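You operate a simulated robot arm through the tools that you are given. There is no shell and no other tool. Be economical: measure what you need, move in short steps, check, and stop when the job is done.

Carry out the task below with a simulated robot arm. There is one attempt and no reset: what you move stays moved.

Task
Measure one cup of rice from the red tin into the wide steel bowl.
Fine: level measuring cups; the lid waits on the platform; stand the cup back and put the lid on again; leave the other tins shut. Set down upright: measuring cup.

The check looks at the end state, three seconds after you hand in, the way a careful person would. Anything else that was tipped, shoved, dropped, spilled or broken makes it a failure. A push-on lid holds only when it is set on centred and level and pressed home; a screw cap is set on level and turned clockwise until tight.

Robot
A 6-joint arm with a two-finger parallel gripper, fixed in place. Base frame: the origin is at the foot of the arm, x ahead of it, y to its left, z up; the work surface is at about z = 800. Lengths are in mm, angles in rad, forces in N, time in s.
With the tool pointing down near the work surface it reaches from about 180 to 760 mm from the base axis. Its first joint turns from -2.897 to 2.897 rad. Payload 3.91 kg.
The TCP is the grasp point between the finger pads, 30 mm short of the fingertips. In the tool frame z runs along the fingers and y along their closing line. Largest opening 110 mm; finger width 20, thickness 10; the body of the gripper, 48 by 112 mm, starts 55 mm behind the TCP.
Orientation is that of the tool frame in the base frame, as a unit quaternion [x, y, z, w]. With the fingers straight down and closing along the base's y, the tool's x points along the base's -x, its y along +y and its z along -z.

Tools
- The arm moves only by the tool servo_tool. Its argument "increments" is a list of rows, each an object of numbers (a shift or turn left out is 0, a gripper value left out holds the last): "tx", "ty", "tz": the shift along the tool's x, y, z in units of 40 mm (1.0 is 40 mm); "ax", "ay", "az": the turn, a rotation vector about the tool's x, y, z in units of 4 degrees (1.0 is 4 degrees); "grip": the closure, from 0 (fully open) to 1 (shut). In form: [{"tx": .., "ty": .., "tz": .., "ax": .., "ay": .., "az": .., "grip": ..}, ...]. A call has 1 to 20 rows; each row shifts and turns the commanded pose from where the row before left it, along the tool's axes as they then stand. A call with a number of a shift or a turn outside -1 to 1 is refused whole. A row lasts 0.2 s, in which the tool goes at most 50 mm and 0.15 rad; a call with a longer step from one row to the next is refused whole, and so is a gripper value outside its range. A pose out of reach is approached as far as the arm can. The call stops where the force on the tool passes 50 N (or 10 N more than at its start, if that is more) or the arm is blocked; 0.2 s more then pass. The fingers move at their own pace (about 45 mm/s each) and stop on an object; they squeeze with about 40 N. The grip force told is the motor's: it shows also when the fingers shut on nothing. Time passes only in rows, and 0.2 s behind the last, so rows that do not move let the fingers close. The reply holds the time, the measured pose of the TCP, the force on the tool along the base axes, the opening and the grip force, in the units named above and with some noise, with the torque about the TCP (base axes, N m) and any sound that the robot's microphone picked up, and new pictures: "show" is both (left out), scene, wrist or none.
- Cameras (640 x 400 px; columns grow to the right, rows downward): "scene" is fixed at [220.9, -651.3, 1643.5]; the picture's right is [0.84, -0.55, 0.00], its down [-0.43, -0.65, -0.62] and it looks along [0.34, 0.52, -0.78] (base axes); focal length 251 px, centre (320, 200). "wrist" rides on the gripper at [71, 22, -107] in the tool frame; the picture's right is [-0.29, 0.96, 0.00], its down [-0.76, -0.23, -0.61] and it looks along [-0.58, -0.18, 0.79] (tool axes); focal length 243 px, centre (320, 200). There is no depth. A picture from a camera that has moved, and an enlarged one, comes with that camera's place and axes in the base frame and with its lens.
- lift_body(by): slides the trunk up (or, below 0, down) by that many mm; the arm rides with it, the base frame stays. It gives what a move gives, with no picture.
- inspect(camera, box): a new picture of the part [left, top, right, bottom] of that camera's present view, enlarged. No time passes.
- sign_off(): hands the job in; it is judged then, once.

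Work in short steps. Places have to be worked out from the pictures, the camera data and where the tool is seen: move nearer, look again, correct. Check each grasp and each placing, and mend what went wrong. You have 120 turns and 200 pictures in all, those below and enlarged ones among them. Open the gripper and draw the arm clear of the work before you hand the job in, unless the task says otherwise; then end with one line.

The tools are called after "Request:" as name(argument=value, ...) on one line, values as JSON. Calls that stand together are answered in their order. servo_tool: Moves the arm, as the interface text tells. Its arguments: {"type":"object","properties":{"increments":{"type":"array"},"show":{"type":"string","enum":["both","scene","wrist","none"]}},"required":["increments"]} The other tools are called the same way: lift_body (by) slides the trunk up or down; inspect (camera, box) takes an enlarged picture of a part of a camera's view; sign_off () hands the job in.

At the start:

```text
clock: 0.0
eef_pos: [396.7, -22.0, 1284.4]
ee_rot: [0.001, 1.0, 0.001, 0.0]
force: [0.0, 0.9, -0.4]
ft_torque: [0.0, -0.01, 0.0]
width: 110.0
grasp_force: 0.1
trunk travel left (down, up): [-500.0, 90.0]
```

scene: 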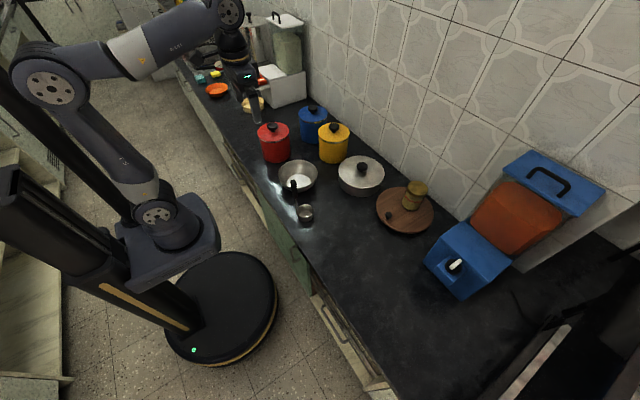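
wrist: 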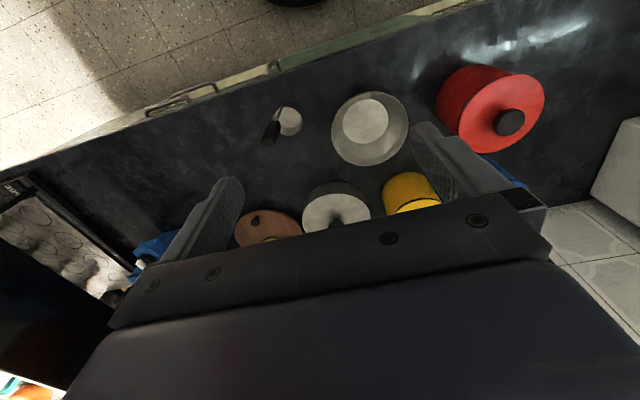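

I look closer at the work area before planning anything.

Request:
inspect(camera="scene", box=[230, 90, 450, 240])

Request:
inspect(camera="wrist", box=[220, 50, 560, 260])

```text
2.67 times, centred on (340, 165) of scene
camera zoom: at [220.9, -651.3, 1643.5], right [0.84, -0.55, 0.0], down [-0.43, -0.65, -0.62], along [0.34, 0.52, -0.78], focal length 668 px, centre (267, 293)
```

zoom: 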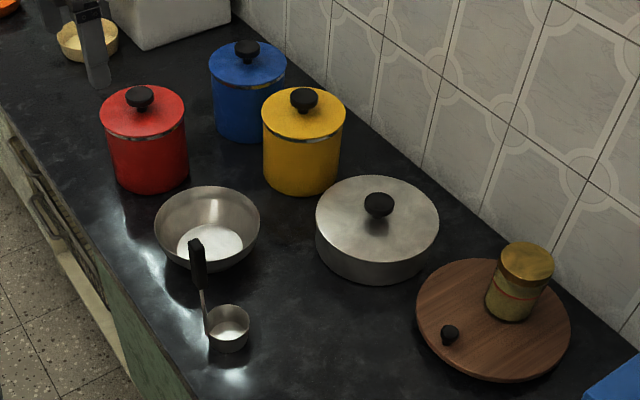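

```text
1.88 times, centred on (390, 155) of wrist
camera zoom: at [325.9, 0.5, 1390.8], right [0.29, 0.96, 0.0], down [0.76, -0.23, 0.61], along [0.58, -0.18, -0.79], focal length 457 px, centre (188, 285)
```

zoom: 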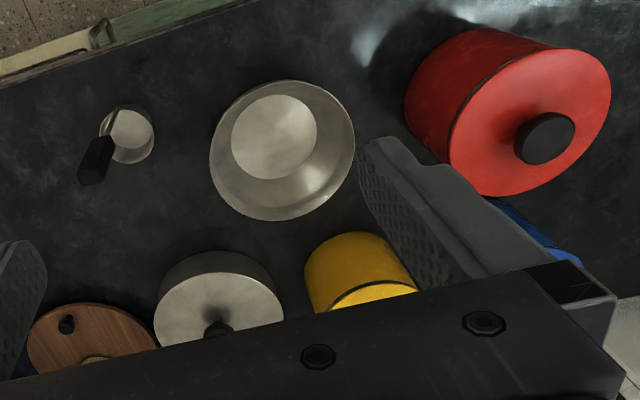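

The cup is a dipper with an upright handle near (490,-125), the bowl near (569,55), and the red tin near (578,302) with its lid about z 910. I still need to find the "platform", so I look around the rest of the view.

Request:
inspect(camera="scene", box=[170, 0, 330, 110])

Request:
inspect(camera="scene", box=[350, 130, 550, 300])

```text
3.64 times, centred on (250, 55) of scene
camera zoom: at [220.9, -651.3, 1643.5], right [0.84, -0.55, 0.0], down [-0.43, -0.65, -0.62], along [0.34, 0.52, -0.78], focal length 912 px, centre (574, 727)
```

zoom: 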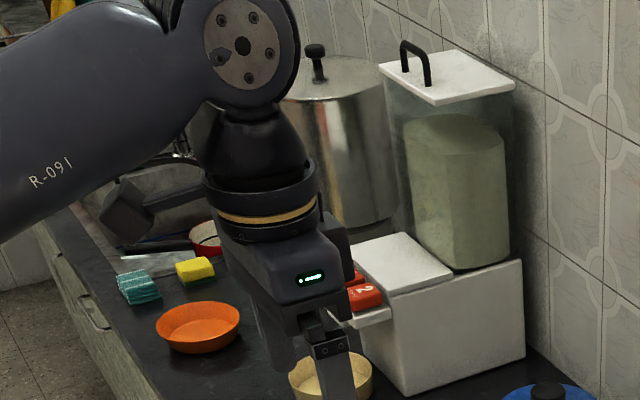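

```text
2.35 times, centred on (450, 215) of scene
camera zoom: at [220.9, -651.3, 1643.5], right [0.84, -0.55, 0.0], down [-0.43, -0.65, -0.62], along [0.34, 0.52, -0.78], focal length 590 px, centre (14, 165)
```

zoom: 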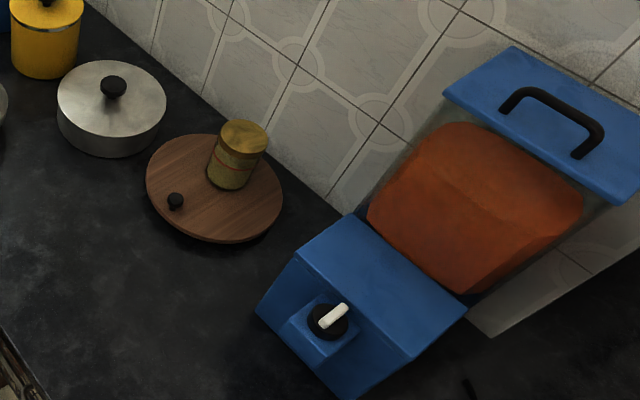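

By "platform" I take the counter itself (a kitchen platform): the turntable has no room for the lid and lies out of reach. I move towards the red tin for a closer view of its knob.

Request:
servo_tool(increments=[{"tx": -0.35, "ty": 0.8, "tz": 0.45}, {"tx": -0.35, "ty": 0.8, "tz": 0.45}, {"tx": -0.35, "ty": 0.8, "tz": 0.45}, {"tx": -0.35, "ty": 0.8, "tz": 0.45}, {"tx": -0.35, "ty": 0.8, "tz": 0.45}, {"tx": -0.35, "ty": 0.8, "tz": 0.45}, {"tx": -0.35, "ty": 0.8, "tz": 0.45}, {"tx": -0.35, "ty": 0.8, "tz": 0.45}, {"tx": -0.35, "ty": 0.8, "tz": 0.45}, {"tx": -0.35, "ty": 0.8, "tz": 0.45}])

```text
clock: 2.2
eef_pos: [536.9, 300.1, 1102.1]
ee_rot: [0.0, 1.0, 0.001, 0.0]
force: [0.1, -0.2, 0.6]
ft_torque: [0.02, 0.01, 0.02]
width: 110.0
grasp_force: 0.2
trunk travel left (down, up): [-500.0, 90.0]
camera wrist: at [466.3, 321.2, 1210.1], right [0.29, 0.96, 0.0], down [0.76, -0.23, 0.61], along [0.58, -0.18, -0.79], focal length 243 px, centre (320, 200)
```

scene: 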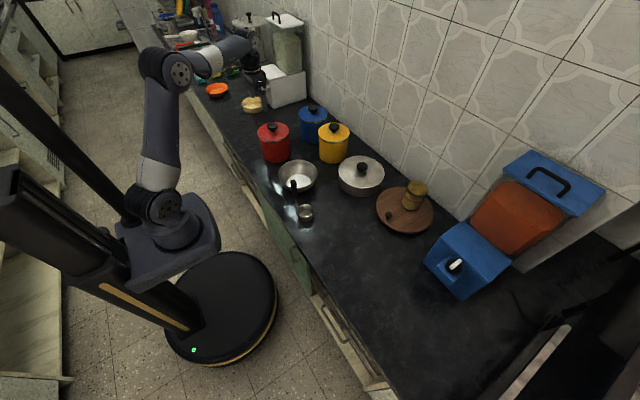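
wrist: 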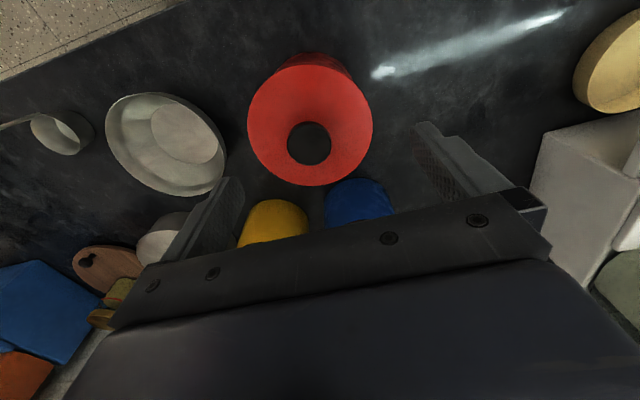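

The wrist view puts the lid centre near (563,278), which should beat the scene estimate. I move above it and lower for a second view to triangulate.

Request:
servo_tool(increments=[{"tx": -0.15, "ty": -0.3, "tz": 0.6}, {"tx": -0.15, "ty": -0.3, "tz": 0.6}, {}])

Request:
inspect(camera="scene", box=[220, 60, 340, 180])

```text
clock: 3.0
eef_pos: [549.7, 273.9, 1056.0]
ee_rot: [0.0, 1.0, 0.0, 0.0]
force: [0.1, 0.4, -0.1]
ft_torque: [-0.01, 0.01, -0.01]
width: 110.0
grasp_force: 0.0
trunk travel left (down, up): [-500.0, 90.0]
camera wrist: at [478.4, 296.4, 1162.3], right [0.29, 0.96, 0.0], down [0.76, -0.23, 0.61], along [0.58, -0.18, -0.79], focal length 243 px, centre (320, 200)
```

scene: 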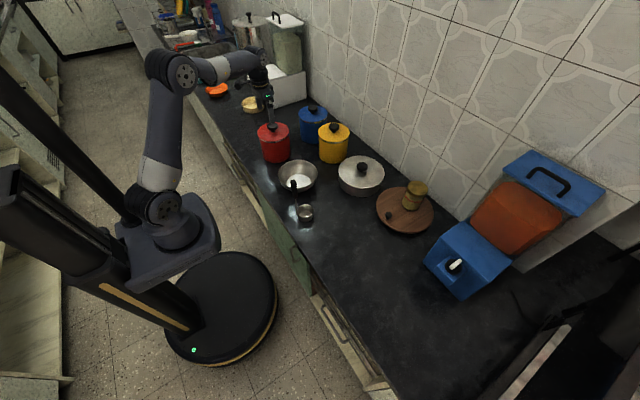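
wrist: 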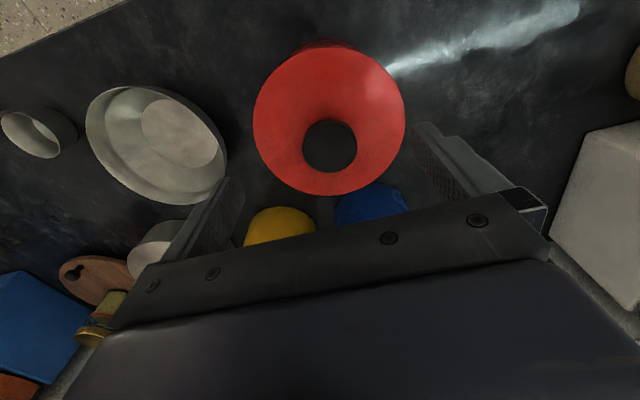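

```text
3.33 times, centred on (280, 120) of scene
camera zoom: at [220.9, -651.3, 1643.5], right [0.84, -0.55, 0.0], down [-0.43, -0.65, -0.62], along [0.34, 0.52, -0.78], focal length 836 px, centre (453, 467)
```

zoom: 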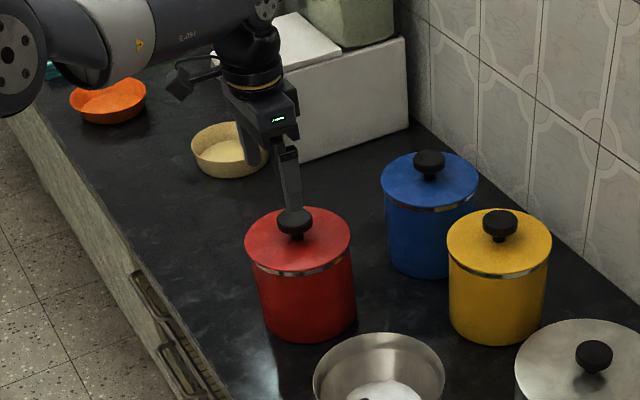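

Two wrist views triangulate the knob at about (566,278) with its top near z 970, about 46 mm wide. I centre on it and go partway down.

Request:
servo_tool(increments=[{"tx": -0.4, "ty": 0.1, "tz": 0.5}, {"tz": 0.5}, {"tz": 0.5}, {}])

Request:
inspect(camera="scene", box=[240, 80, 320, 160])

```text
clock: 4.0
eef_pos: [565.1, 278.0, 994.1]
ee_rot: [0.0, 1.0, 0.0, 0.0]
force: [0.0, -0.6, 0.4]
ft_torque: [0.03, 0.01, 0.01]
width: 110.1
grasp_force: 0.1
trunk travel left (down, up): [-500.0, 90.0]
camera wrist: at [494.0, 299.8, 1102.1], right [0.29, 0.96, 0.0], down [0.76, -0.23, 0.61], along [0.58, -0.18, -0.79], focal length 243 px, centre (320, 200)
```

scene: 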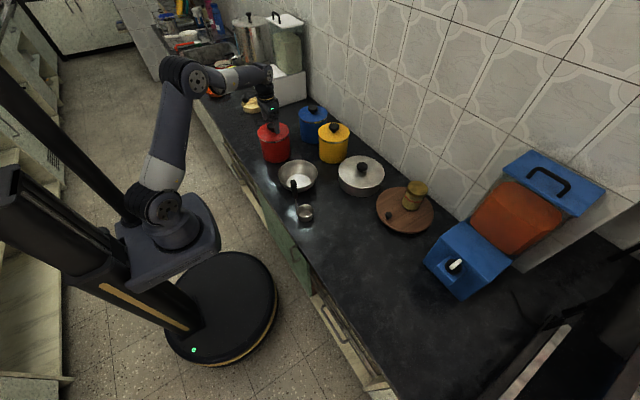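
wrist: 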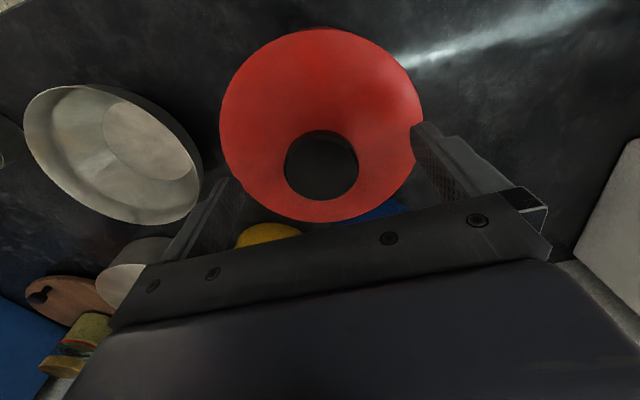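

```text
5.00 times, centred on (280, 120) of scene
camera zoom: at [220.9, -651.3, 1643.5], right [0.84, -0.55, 0.0], down [-0.43, -0.65, -0.62], along [0.34, 0.52, -0.78], focal length 1253 px, centre (520, 600)
```

zoom: 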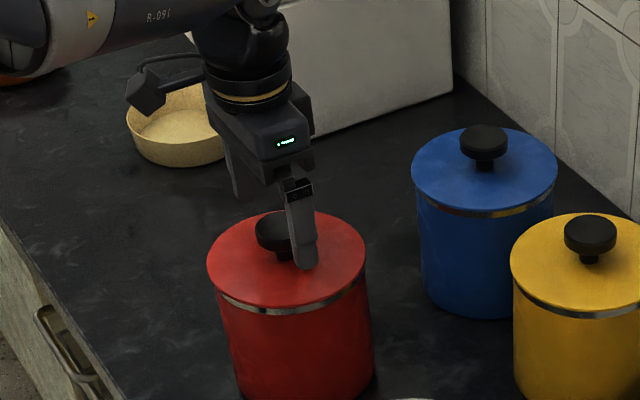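

The knob reprojects to (565,278), exactly under the TCP. I descend another 18 mm so the tips span the knob, then close.

Request:
servo_tool(increments=[{"tz": 0.25}, {"tz": 0.2}, {}, {"grip": 1}, {"grip": 1}, {"grip": 1}, {"grip": 1}, {"grip": 1}])

Request:
inspect(camera="scene", box=[240, 80, 320, 160])

```text
clock: 5.8
eef_pos: [565.6, 277.0, 976.9]
ee_rot: [-0.001, 1.0, -0.001, 0.0]
force: [0.3, 0.1, -0.3]
ft_torque: [-0.04, 0.01, 0.02]
width: 46.6
grasp_force: 39.8
trunk travel left (down, up): [-500.0, 90.0]
camera wrist: at [493.9, 300.1, 1084.5], right [0.29, 0.96, 0.0], down [0.76, -0.23, 0.61], along [0.58, -0.18, -0.79], focal length 243 px, centre (320, 200)
```

scene: 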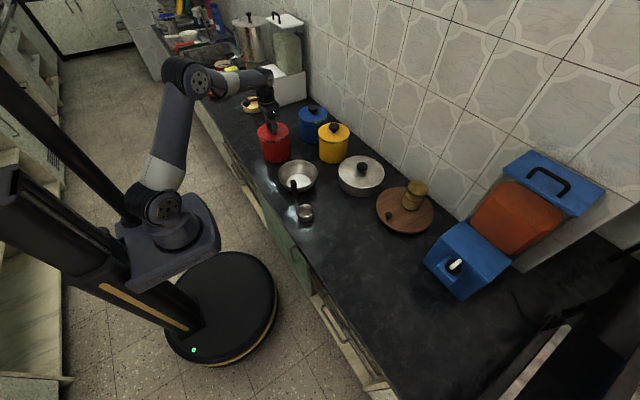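
wrist: 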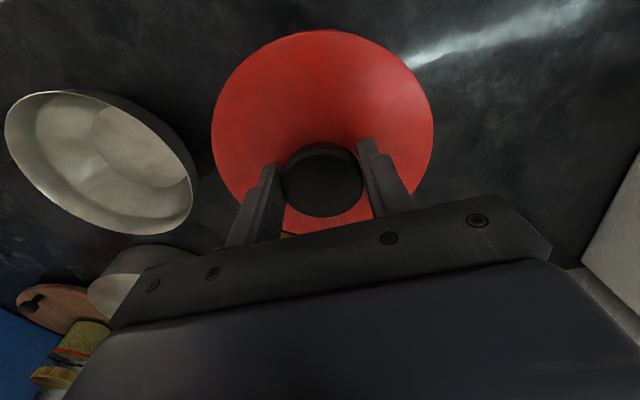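

```text
5.00 times, centred on (280, 120) of scene
camera zoom: at [220.9, -651.3, 1643.5], right [0.84, -0.55, 0.0], down [-0.43, -0.65, -0.62], along [0.34, 0.52, -0.78], focal length 1253 px, centre (520, 600)
```

zoom: 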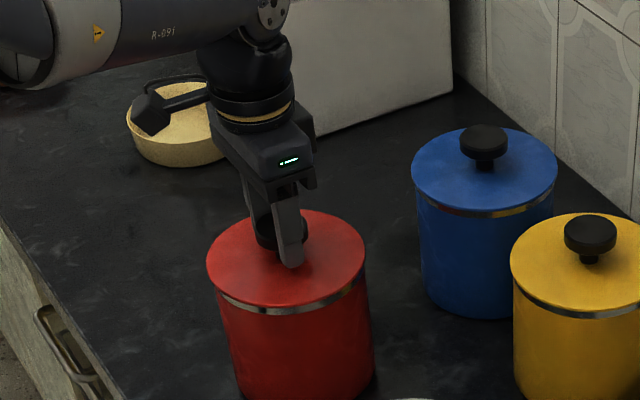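

The knob is gripped at 46.6 mm wide, with the seated-lid pose at TCP (565.6, 277.0, 976.9). I pull straight up in small steps, watching the force.

Request:
servo_tool(increments=[{"tz": -0.1}, {"tz": -0.1}, {"tz": -0.15}, {"tz": -0.2}, {"tz": -0.2}, {}])

Request:
inspect(camera="scene", box=[240, 80, 320, 160])

```text
clock: 7.2
eef_pos: [565.5, 277.7, 1007.6]
ee_rot: [0.001, 1.0, 0.0, -0.001]
force: [-0.2, 0.2, -0.9]
ft_torque: [-0.03, -0.02, 0.0]
width: 46.4
grasp_force: 39.5
trunk travel left (down, up): [-500.0, 90.0]
camera wrist: at [494.0, 300.4, 1115.3], right [0.29, 0.96, 0.0], down [0.76, -0.23, 0.61], along [0.58, -0.18, -0.79], focal length 243 px, centre (320, 200)
```

scene: 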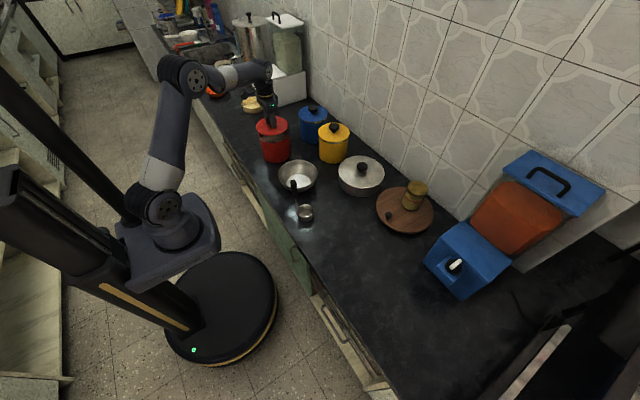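
wrist: 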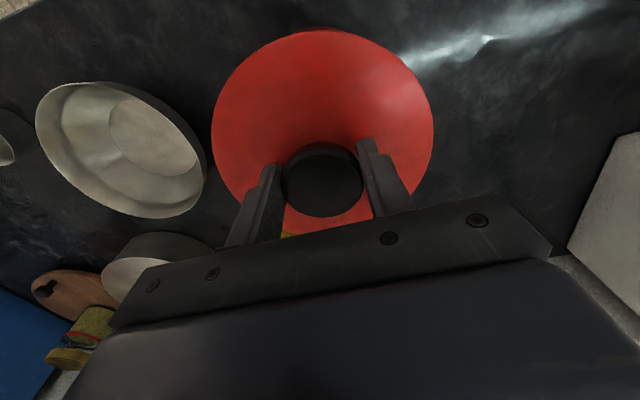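

```text
5.00 times, centred on (280, 120) of scene
camera zoom: at [220.9, -651.3, 1643.5], right [0.84, -0.55, 0.0], down [-0.43, -0.65, -0.62], along [0.34, 0.52, -0.78], focal length 1253 px, centre (520, 600)
```

zoom: 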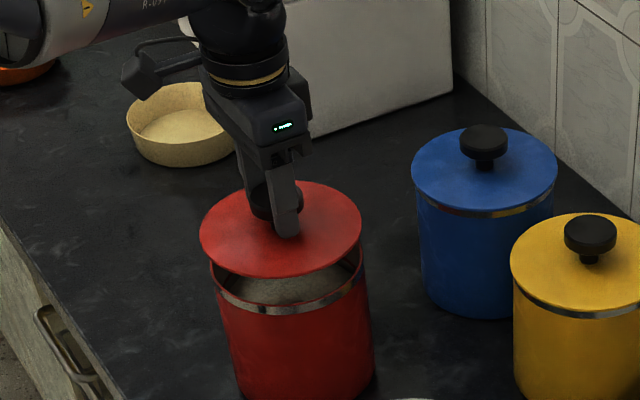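

The lid is off and level, and rice shows inside. I lift to z≈1120 and carry the lid over to the empty counter near (535,-290).

Request:
servo_tool(increments=[{"tz": -0.7}, {"tz": -1}, {"tz": -1}, {"tx": 0.05, "ty": -0.95}, {"tx": 0.05, "ty": -0.95}, {"tx": 0.05, "ty": -0.95}, {"tx": 0.05, "ty": -0.95}, {"tx": 0.05, "ty": -0.95}, {"tx": 0.05, "ty": -0.95}, {"tx": 0.05, "ty": -0.95}, {"tx": 0.05, "ty": -0.95}, {"tx": 0.05, "ty": -0.95}, {"tx": 0.05, "ty": -0.95}, {"tx": 0.05, "ty": -0.95}, {"tx": 0.05, "ty": -0.95}, {"tx": 0.05, "ty": -0.95}, {"tx": 0.05, "ty": -0.95}, {"tx": 0.05, "ty": -0.95}, {}])

Request:
inspect(camera="scene", box=[230, 100, 390, 260])

```text
clock: 11.2
eef_pos: [534.7, -291.0, 1114.5]
ee_rot: [0.0, 1.0, 0.0, 0.0]
force: [0.2, -0.1, -0.5]
ft_torque: [0.04, 0.01, 0.02]
width: 46.8
grasp_force: 39.7
trunk travel left (down, up): [-500.0, 90.0]
camera wrist: at [463.8, -269.7, 1222.1], right [0.29, 0.96, 0.0], down [0.76, -0.23, 0.61], along [0.58, -0.18, -0.79], focal length 243 px, centre (320, 200)
```

scene: 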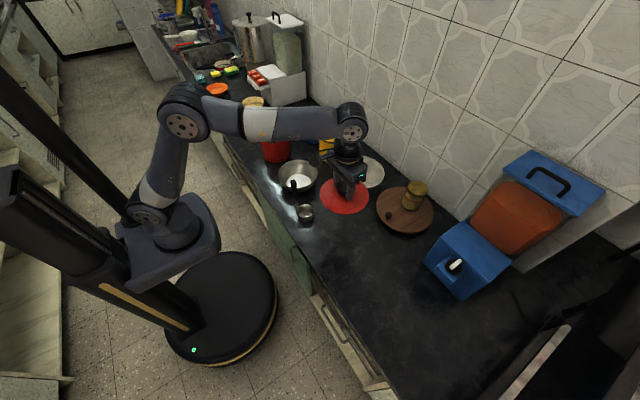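
wrist: 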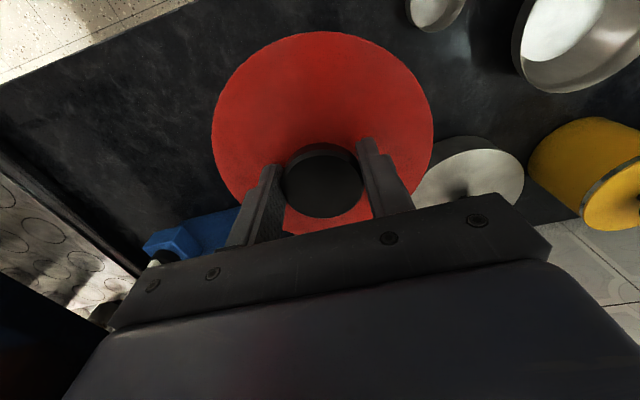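

```text
2.50 times, centred on (310, 180) of scene
camera zoom: at [220.9, -651.3, 1643.5], right [0.84, -0.55, 0.0], down [-0.43, -0.65, -0.62], along [0.34, 0.52, -0.78], focal length 627 px, centre (345, 250)
```

zoom: 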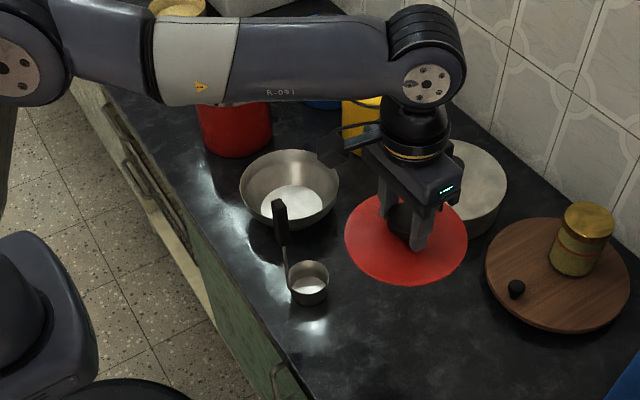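

The spot below is clear of the cup, pot and turntable. I lower the lid most of the way, then creep down.

Request:
servo_tool(increments=[{"tz": 0.9}, {"tz": 0.9}, {"tz": 0.9}, {"tz": 0.9}, {"tz": 0.9}, {"tz": 0.7}, {"tz": 0.3}, {}])

Request:
inspect(camera="scene", box=[290, 140, 410, 260])

```text
clock: 13.0
eef_pos: [535.6, -292.3, 895.2]
ee_rot: [0.0, 1.0, 0.0, 0.0]
force: [0.1, -1.0, -1.6]
ft_torque: [0.0, 0.02, -0.01]
width: 46.8
grasp_force: 39.9
trunk travel left (down, up): [-500.0, 90.0]
camera wrist: at [464.1, -269.5, 1002.6], right [0.29, 0.96, 0.0], down [0.76, -0.23, 0.61], along [0.58, -0.18, -0.79], focal length 243 px, centre (320, 200)
```

scene: 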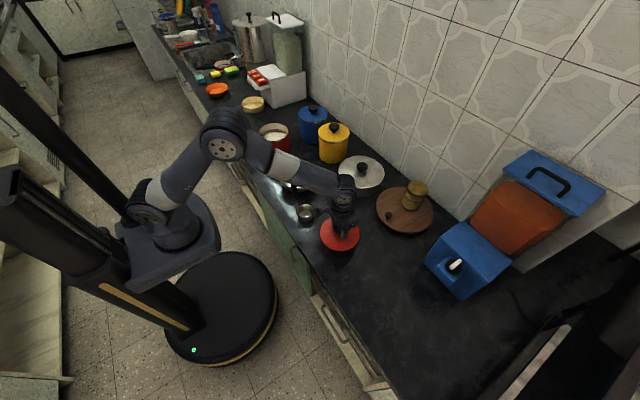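
wrist: 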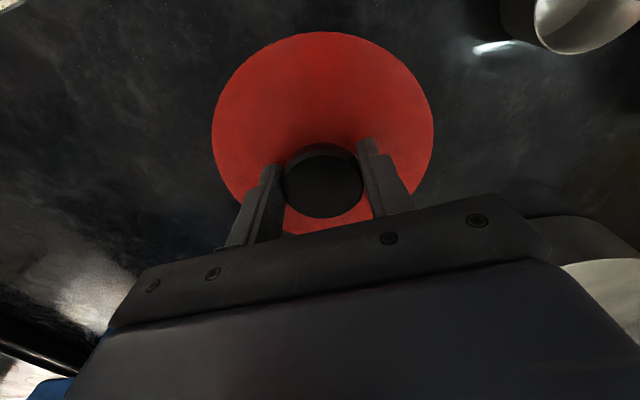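

```text
3.33 times, centred on (350, 200) of scene
camera zoom: at [220.9, -651.3, 1643.5], right [0.84, -0.55, 0.0], down [-0.43, -0.65, -0.62], along [0.34, 0.52, -0.78], focal length 836 px, centre (220, 200)
```

zoom: 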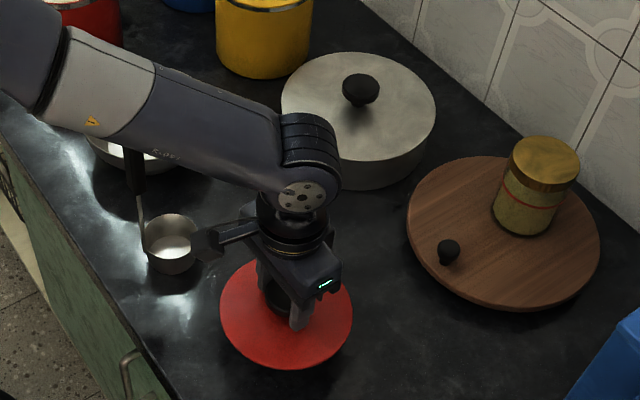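

The lid is still above the counter. I creep down to find contact.

Request:
servo_tool(increments=[{"tz": 0.15}, {"tz": 0.15}, {"tz": 0.15}, {"tz": 0.1}, {"tz": 0.1}, {}], show="none")

Request:
inspect(camera="scene", box=[310, 170, 380, 260])

```text
clock: 14.4
eef_pos: [534.5, -291.1, 868.2]
ee_rot: [0.0, 1.0, 0.0, 0.0]
force: [-0.2, 0.4, -1.2]
ft_torque: [0.0, 0.01, -0.01]
width: 46.7
grasp_force: 40.1
trunk travel left (down, up): [-500.0, 90.0]
```

```text
4.44 times, centred on (345, 215) of scene
camera zoom: at [220.9, -651.3, 1643.5], right [0.84, -0.55, 0.0], down [-0.43, -0.65, -0.62], along [0.34, 0.52, -0.78], focal length 1114 px, centre (209, 133)
```

zoom: 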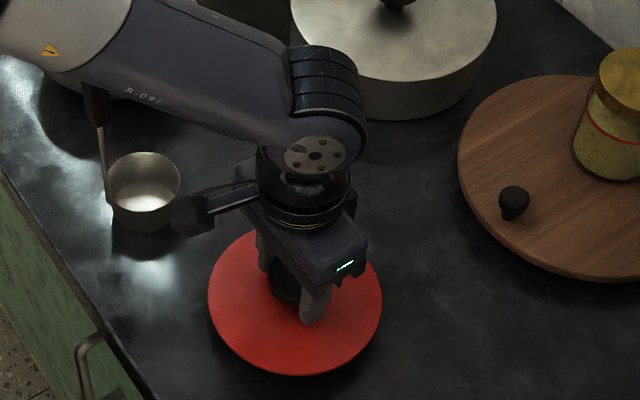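

The forearm works out about 100 mm from the cup handle, so it is clear. I keep creeping down.

Request:
servo_tool(increments=[{"tz": 0.08}, {"tz": 0.08}, {}], show="none")

Request:
servo_tool(increments=[{"tz": 0.08}, {"tz": 0.06}, {}], show="none")

```text
clock: 15.2
eef_pos: [534.0, -291.0, 862.7]
ee_rot: [0.0, 1.0, 0.0, 0.0]
force: [0.1, -0.1, -1.0]
ft_torque: [0.02, -0.02, 0.0]
width: 46.7
grasp_force: 40.2
trunk travel left (down, up): [-500.0, 90.0]
```

```text
clock: 16.0
eef_pos: [535.7, -292.3, 857.7]
ee_rot: [0.0, 1.0, 0.001, 0.0]
force: [0.2, -0.3, 0.1]
ft_torque: [0.02, 0.0, 0.01]
width: 46.6
grasp_force: 40.4
trunk travel left (down, up): [-500.0, 90.0]
```

Request:
servo_tool(increments=[{"tz": 0.05}, {"tz": 0.05}, {}], show="none")

Request:
inspect(camera="scene", box=[310, 190, 370, 260])

```text
clock: 16.8
eef_pos: [535.0, -292.2, 853.4]
ee_rot: [0.0, 1.0, 0.0, 0.001]
force: [-0.3, -0.3, -1.4]
ft_torque: [-0.02, -0.01, 0.02]
width: 46.5
grasp_force: 39.8
trunk travel left (down, up): [-500.0, 90.0]
```

```text
5.71 times, centred on (340, 225) of scene
camera zoom: at [220.9, -651.3, 1643.5], right [0.84, -0.55, 0.0], down [-0.43, -0.65, -0.62], along [0.34, 0.52, -0.78], focal length 1432 px, centre (206, 57)
```

zoom: 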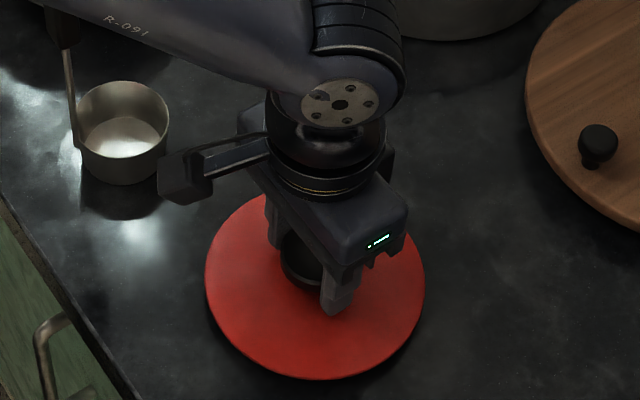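

No contact yet (force about 1 N, the lid's own weight). The lid looks close to the surface, so I continue in 2 mm steps.

Request:
servo_tool(increments=[{"tz": 0.05}, {"tz": 0.05}, {}], show="none")

Request:
servo_tool(increments=[{"tz": 0.05}, {"tz": 0.05}, {}], show="none")

```text
clock: 17.6
eef_pos: [535.4, -290.6, 850.2]
ee_rot: [0.0, 1.0, 0.0, 0.001]
force: [0.4, -0.5, -1.5]
ft_torque: [0.0, 0.02, -0.01]
width: 46.6
grasp_force: 40.1
trunk travel left (down, up): [-500.0, 90.0]
```

```text
clock: 18.4
eef_pos: [534.9, -291.1, 848.2]
ee_rot: [0.0, 1.0, 0.0, 0.001]
force: [-0.3, 1.0, 11.7]
ft_torque: [0.19, 0.45, 0.03]
width: 46.8
grasp_force: 39.6
trunk travel left (down, up): [-500.0, 90.0]
```

Contact at z≈848 with 12 N upward. I ease off slightly, open, and rise straight up.

Request:
servo_tool(increments=[{"tz": -0.03}, {"grip": 0}, {"grip": 0}, {"grip": 0}, {"grip": 0}, {"grip": 0}, {"tz": -0.5}, {"tz": -1}, {"tz": -1}, {"tz": -1}, {"tz": -1}, {"tz": -1}, {"tz": -1}, {}])

Request:
inspect(camera="scene", box=[250, 110, 390, 260])

```text
clock: 21.4
eef_pos: [535.6, -292.5, 1107.5]
ee_rot: [0.0, 1.0, 0.0, 0.0]
force: [0.1, -0.5, 0.8]
ft_torque: [0.02, -0.01, -0.02]
width: 109.8
grasp_force: 0.0
trunk travel left (down, up): [-500.0, 90.0]
camera wrist: at [464.2, -270.1, 1214.8], right [0.29, 0.96, 0.0], down [0.76, -0.23, 0.61], along [0.58, -0.18, -0.79], focal length 243 px, centre (320, 200)
```

scene: 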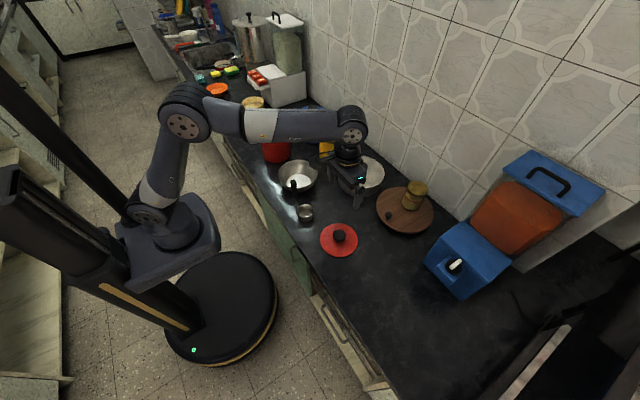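
wrist: 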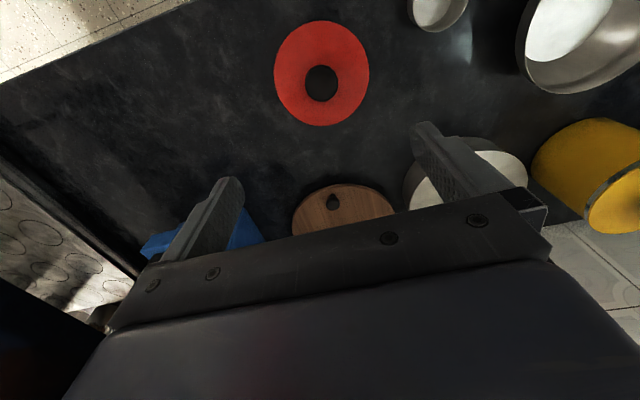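

```text
2.67 times, centred on (320, 185) of scene
camera zoom: at [220.9, -651.3, 1643.5], right [0.84, -0.55, 0.0], down [-0.43, -0.65, -0.62], along [0.34, 0.52, -0.78], focal length 668 px, centre (320, 240)
```

zoom: 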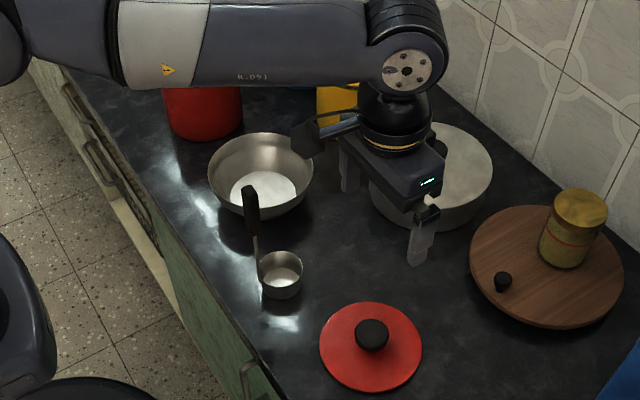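

The lid rests flat on the counter. Now I move to look at the measuring cup and its handle.

Request:
servo_tool(increments=[{"tx": 0.5, "ty": 0.7, "tz": -0.4}, {"tx": 0.5, "ty": 0.7, "tz": -0.4}, {"tx": 0.5, "ty": 0.7, "tz": -0.4}, {"tx": 0.5, "ty": 0.7}, {"tx": 0.5, "ty": 0.7}, {"tx": 0.5, "ty": 0.7}, {}])

Request:
inspect(camera="scene", box=[270, 160, 330, 230])

Request:
inspect(camera="wrist", box=[240, 20, 440, 180])

```text
clock: 23.0
eef_pos: [414.9, -123.3, 1153.8]
ee_rot: [0.0, 1.0, 0.0, 0.0]
force: [0.3, -0.5, -0.4]
ft_torque: [0.02, 0.01, 0.01]
width: 109.9
grasp_force: 0.1
trunk travel left (down, up): [-500.0, 90.0]
camera wrist: at [343.8, -101.2, 1262.1], right [0.29, 0.96, 0.0], down [0.76, -0.23, 0.61], along [0.58, -0.18, -0.79], focal length 243 px, centre (320, 200)
```

scene: 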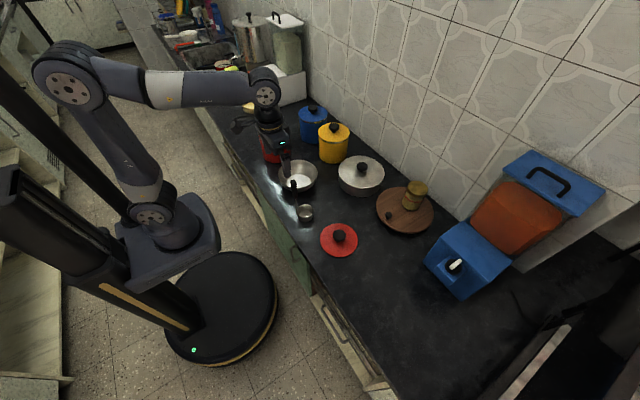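
wrist: 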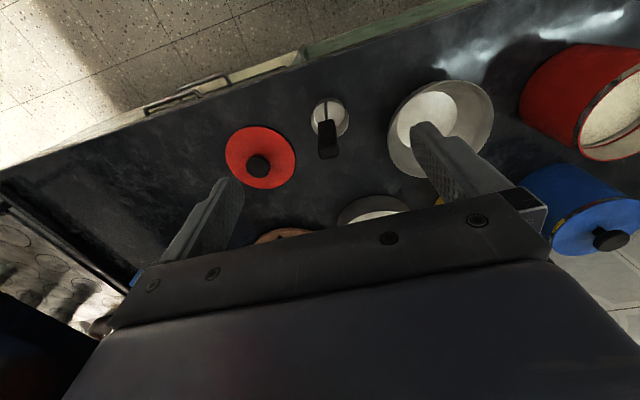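

```text
5.71 times, centred on (300, 195) of scene
camera zoom: at [220.9, -651.3, 1643.5], right [0.84, -0.55, 0.0], down [-0.43, -0.65, -0.62], along [0.34, 0.52, -0.78], focal length 1432 px, centre (434, 229)
```

zoom: 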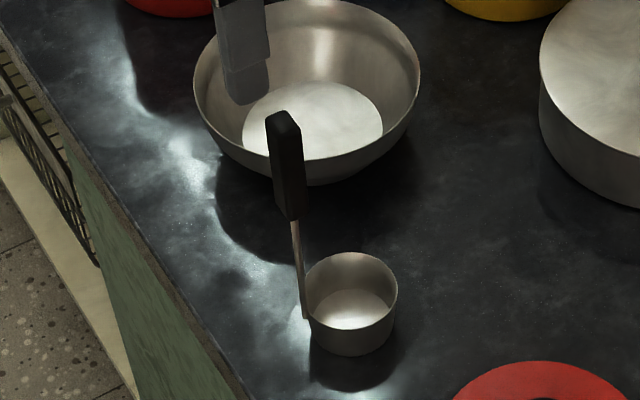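

```text
2.50 times, centred on (340, 100) of wrist
camera zoom: at [343.8, -101.2, 1262.1], right [0.29, 0.96, 0.0], down [0.76, -0.23, 0.61], along [0.58, -0.18, -0.79], focal length 606 px, centre (270, 450)
```

zoom: 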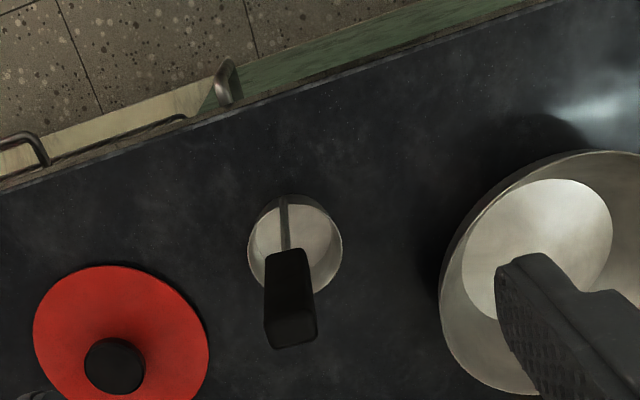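

The handle is upright at about (459,-126): grip section z 928–1028, cup centre about (490,-127), rim z about 848. I'll grip it with the tool horizontal (pointing +x), so rolling the tool tips the cup sideways. I turn the tool first, up high.

Request:
servo_tool(increments=[{"ay": -1}, {"ay": -1}, {"ay": -1}, {"ay": -1}, {"ay": -1}, {"ay": -1}, {"ay": -1}, {"ay": -1}, {"ay": -1}, {"ay": -1}, {"ay": -1}, {"ay": -1}, {"ay": -1}, {"ay": -1}, {"ay": -1}], show="scene")

```text
clock: 26.2
eef_pos: [414.9, -124.0, 1155.1]
ee_rot: [0.0, 0.866, -0.001, 0.501]
force: [-0.8, -0.3, -0.3]
ft_torque: [0.01, 0.0, 0.0]
width: 109.9
grasp_force: 0.1
trunk travel left (down, up): [-500.0, 90.0]
```

scene: 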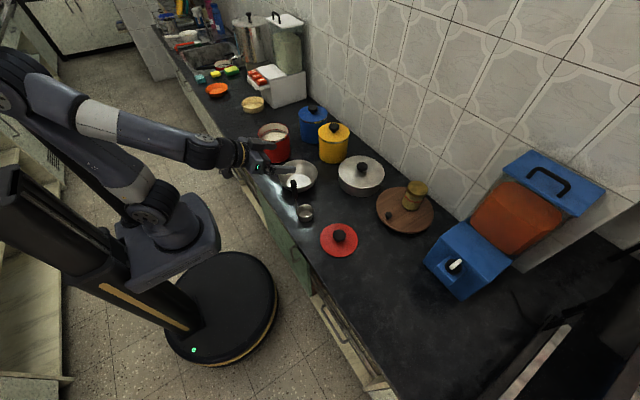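

The turn works fine. I finish it to horizontal.

Request:
servo_tool(increments=[{"ay": -1}, {"ay": -1}, {"ay": -1}, {"ay": -1}, {"ay": -1}, {"ay": -1}, {"ay": -1}, {"ay": -0.5}, {"tz": 0.5}, {"tz": 0.5}, {}])

```text
clock: 28.6
eef_pos: [455.0, -124.6, 1153.6]
ee_rot: [0.0, 0.707, 0.0, 0.707]
force: [-0.5, -0.7, -0.1]
ft_torque: [-0.01, 0.02, 0.04]
width: 109.7
grasp_force: 0.0
trunk travel left (down, up): [-500.0, 90.0]
camera wrist: at [348.1, -101.8, 1083.1], right [0.0, 0.96, 0.29], down [-0.61, -0.23, 0.76], along [0.79, -0.18, 0.58], focal length 243 px, centre (320, 200)
```

scene: 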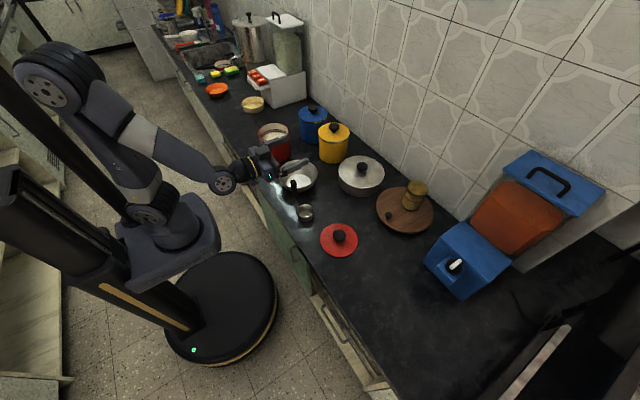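
wrist: 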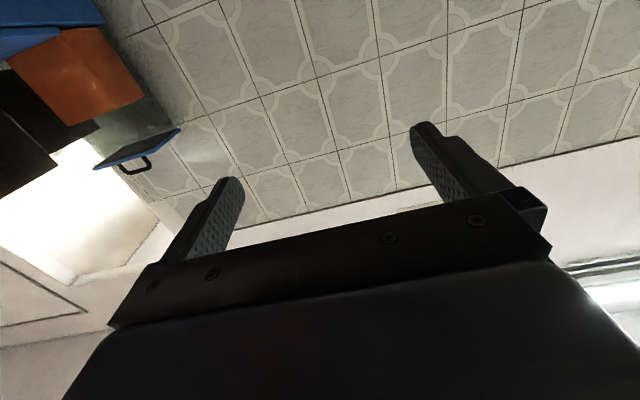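

The tool is horizontal above the handle. I come down to z≈1055 (handle top about 1028) and check the alignment.

Request:
servo_tool(increments=[{"tx": 0.8, "tz": 0.1}, {"tx": 0.9}, {"tx": 0.7}, {}])

Request:
inspect(camera="scene", box=[250, 140, 330, 230])

```text
clock: 29.6
eef_pos: [459.6, -123.0, 1058.5]
ee_rot: [0.0, 0.707, 0.0, 0.707]
force: [-0.8, 0.3, 1.0]
ft_torque: [0.01, 0.02, 0.03]
width: 109.9
grasp_force: 0.2
trunk travel left (down, up): [-500.0, 90.0]
camera wrist: at [352.3, -102.2, 987.2], right [0.0, 0.96, 0.29], down [-0.61, -0.23, 0.76], along [0.79, -0.18, 0.58], focal length 243 px, centre (320, 200)
```

scene: 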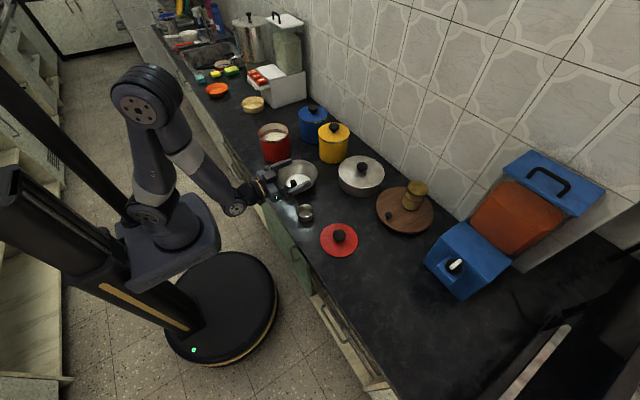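
wrist: 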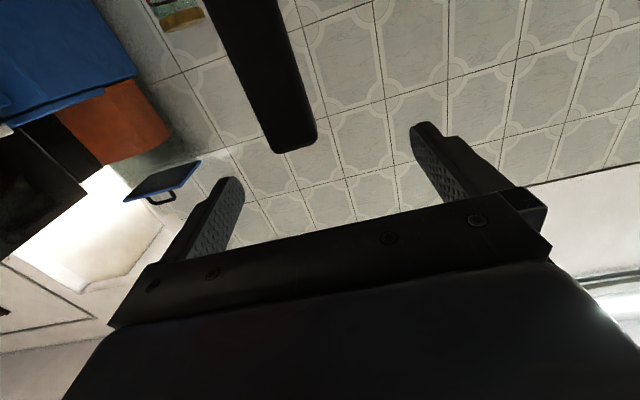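

```text
4.44 times, centred on (290, 185) of scene
camera zoom: at [220.9, -651.3, 1643.5], right [0.84, -0.55, 0.0], down [-0.43, -0.65, -0.62], along [0.34, 0.52, -0.78], focal length 1114 px, centre (453, 267)
```

zoom: 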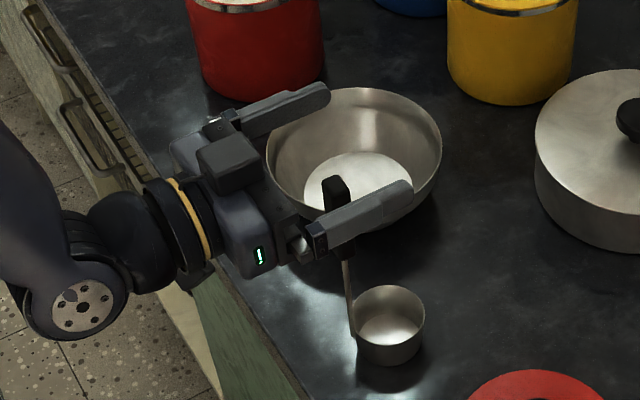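

The handle sits between the fingers at y≈-126, with its top near 1021. I descend to z≈997, shift 3 mm and close gently.

Request:
servo_tool(increments=[{"tx": 0.75, "ty": -0.07}, {"tx": 0.75}, {}, {"grip": 1}, {"grip": 1}, {"grip": 1}, {"grip": 1}, {"grip": 1}, {"grip": 1}, {"grip": 1}])

Request:
inspect(camera="scene", box=[250, 140, 330, 230])

```text
clock: 31.8
eef_pos: [469.2, -144.5, 1024.6]
ee_rot: [0.0, 0.708, 0.004, 0.706]
force: [-0.9, 0.4, 1.2]
ft_torque: [-0.04, 0.0, 0.0]
width: 21.4
grasp_force: 39.9
out of reach, approached as far as the arm can: row 1, 2
trunk travel left (down, up): [-500.0, 90.0]
camera wrist: at [361.5, -121.1, 953.9], right [0.0, 0.95, 0.3], down [-0.6, -0.24, 0.76], along [0.8, -0.18, 0.58], focal length 243 px, centre (320, 200)
```

scene: 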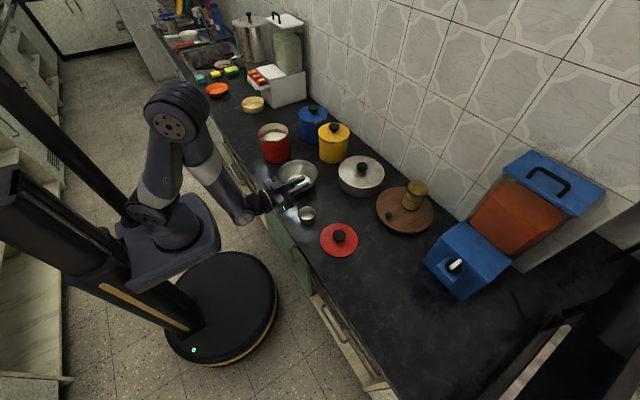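
wrist: 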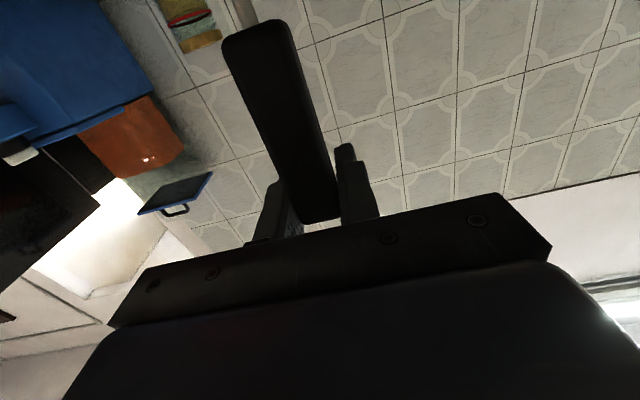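

```text
4.44 times, centred on (290, 185) of scene
camera zoom: at [220.9, -651.3, 1643.5], right [0.84, -0.55, 0.0], down [-0.43, -0.65, -0.62], along [0.34, 0.52, -0.78], focal length 1114 px, centre (453, 267)
```

zoom: 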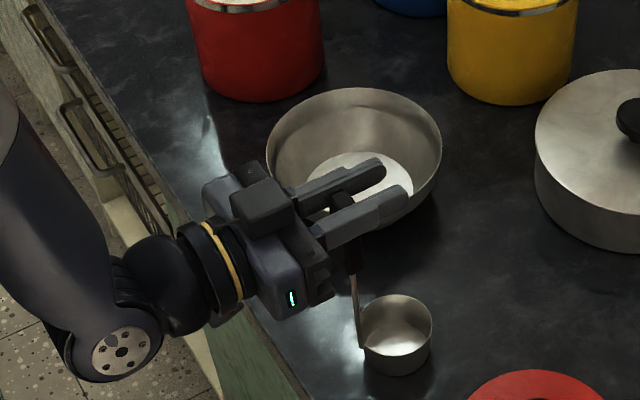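

The arm ran out of reach there: it slid to (469,-144,1025) and closed on the handle top, nudging the cup. I release, then raise clear, and will lower the trunk to gain reach.

Request:
servo_tool(increments=[{"grip": 0}, {"grip": 0}, {"grip": 0}, {"grip": 0}, {"grip": 0}, {"grip": 0}])

Request:
inspect(camera="scene", box=[250, 140, 330, 230])

```text
clock: 33.2
eef_pos: [469.3, -143.3, 1024.7]
ee_rot: [0.001, 0.708, 0.004, 0.706]
force: [-0.4, -0.2, 0.5]
ft_torque: [-0.01, -0.01, 0.01]
width: 110.1
grasp_force: 0.0
trunk travel left (down, up): [-500.0, 90.0]
camera wrist: at [361.5, -121.1, 954.0], right [0.0, 0.95, 0.3], down [-0.6, -0.24, 0.76], along [0.8, -0.18, 0.58], focal length 243 px, centre (320, 200)
```

scene: 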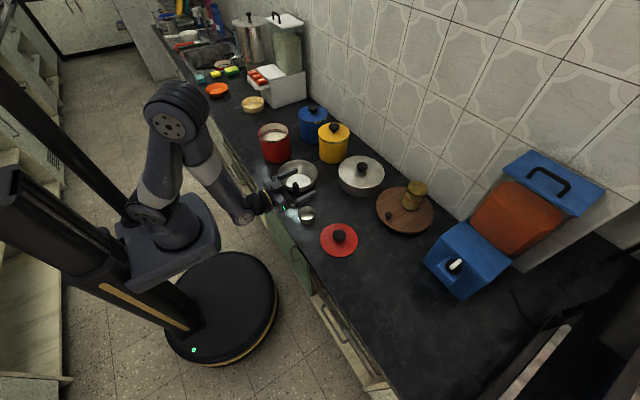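
wrist: 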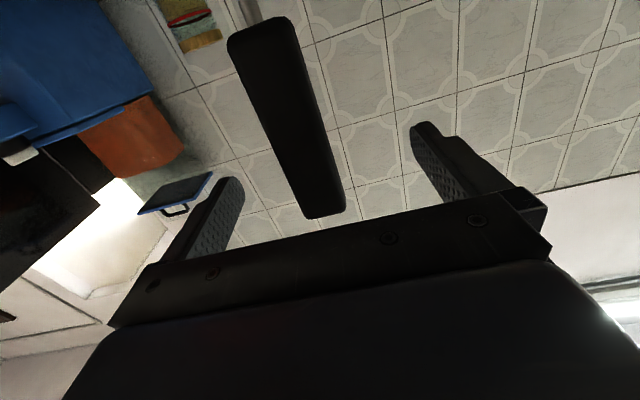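

```text
4.44 times, centred on (290, 185) of scene
camera zoom: at [220.9, -651.3, 1643.5], right [0.84, -0.55, 0.0], down [-0.43, -0.65, -0.62], along [0.34, 0.52, -0.78], focal length 1114 px, centre (453, 267)
```

zoom: 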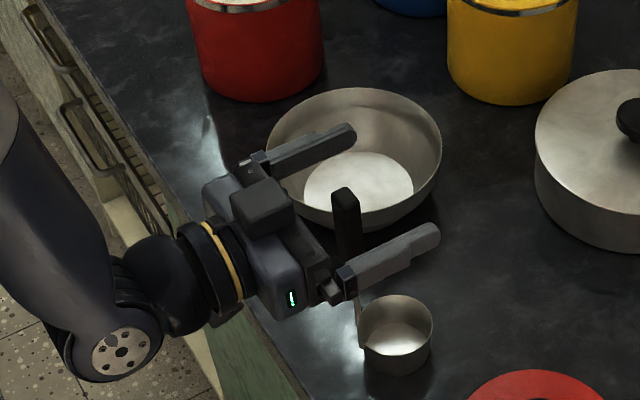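

The cup still stands, handle now at about (460,-143). I raise to z≈1157 and align over the handle; lowering the trunk will then bring the arm down without changing its shape.

Request:
servo_tool(increments=[{"tx": -0.8}, {"tx": -0.8}, {"tx": -0.8}, {"tx": -0.9}, {}], show="none")

```text
clock: 34.4
eef_pos: [467.8, -143.7, 1156.4]
ee_rot: [0.0, 0.707, -0.001, 0.707]
force: [-0.4, -1.0, 0.3]
ft_torque: [-0.01, -0.02, 0.01]
width: 110.0
grasp_force: 0.1
trunk travel left (down, up): [-500.0, 90.0]
```

I adjust x by -6 mm and lower the trunk 100 mm, stopping above the handle to check.

Request:
servo_tool(increments=[{"tz": -0.15}, {}], show="none")

Request:
lift_body(by=-100)

Request:
inspect(camera="wrist", box=[0, 0, 640, 400])

Request:
inspect(camera="scene", box=[230, 130, 330, 230])

```text
clock: 35.0
eef_pos: [462.7, -143.2, 1155.9]
ee_rot: [0.0, 0.707, 0.0, 0.707]
force: [-0.2, -0.1, 0.8]
ft_torque: [-0.01, -0.01, 0.02]
width: 109.8
grasp_force: 0.1
trunk travel left (down, up): [-500.0, 90.0]
```

```text
clock: 36.3
eef_pos: [462.1, -143.6, 1056.3]
ee_rot: [-0.001, 0.707, 0.001, 0.707]
force: [-0.5, 0.6, -0.3]
ft_torque: [-0.01, 0.01, 0.01]
width: 110.0
grasp_force: 0.1
trunk travel left (down, up): [-400.0, 190.0]
```

```text
1.00 times, centred on (320, 200) of wrist (not enlarged: the box is as wide or as high as the picture)
camera zoom: at [355.4, -121.4, 985.1], right [0.0, 0.96, 0.29], down [-0.61, -0.23, 0.76], along [0.79, -0.18, 0.58], focal length 243 px, centre (320, 200)
```

zoom: 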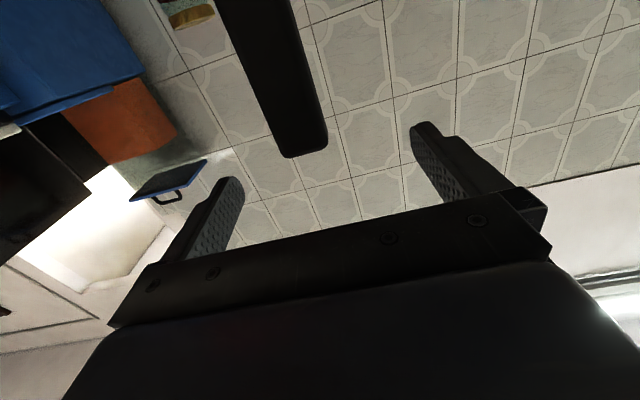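

```text
4.00 times, centred on (280, 180) of scene
camera zoom: at [220.9, -651.3, 1643.5], right [0.84, -0.55, 0.0], down [-0.43, -0.65, -0.62], along [0.34, 0.52, -0.78], focal length 1003 px, centre (480, 280)
```

zoom: 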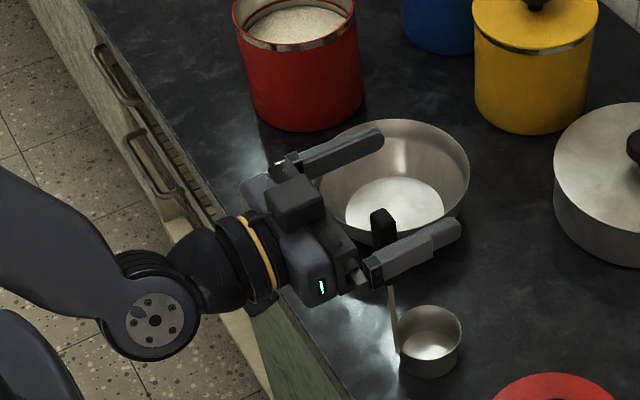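

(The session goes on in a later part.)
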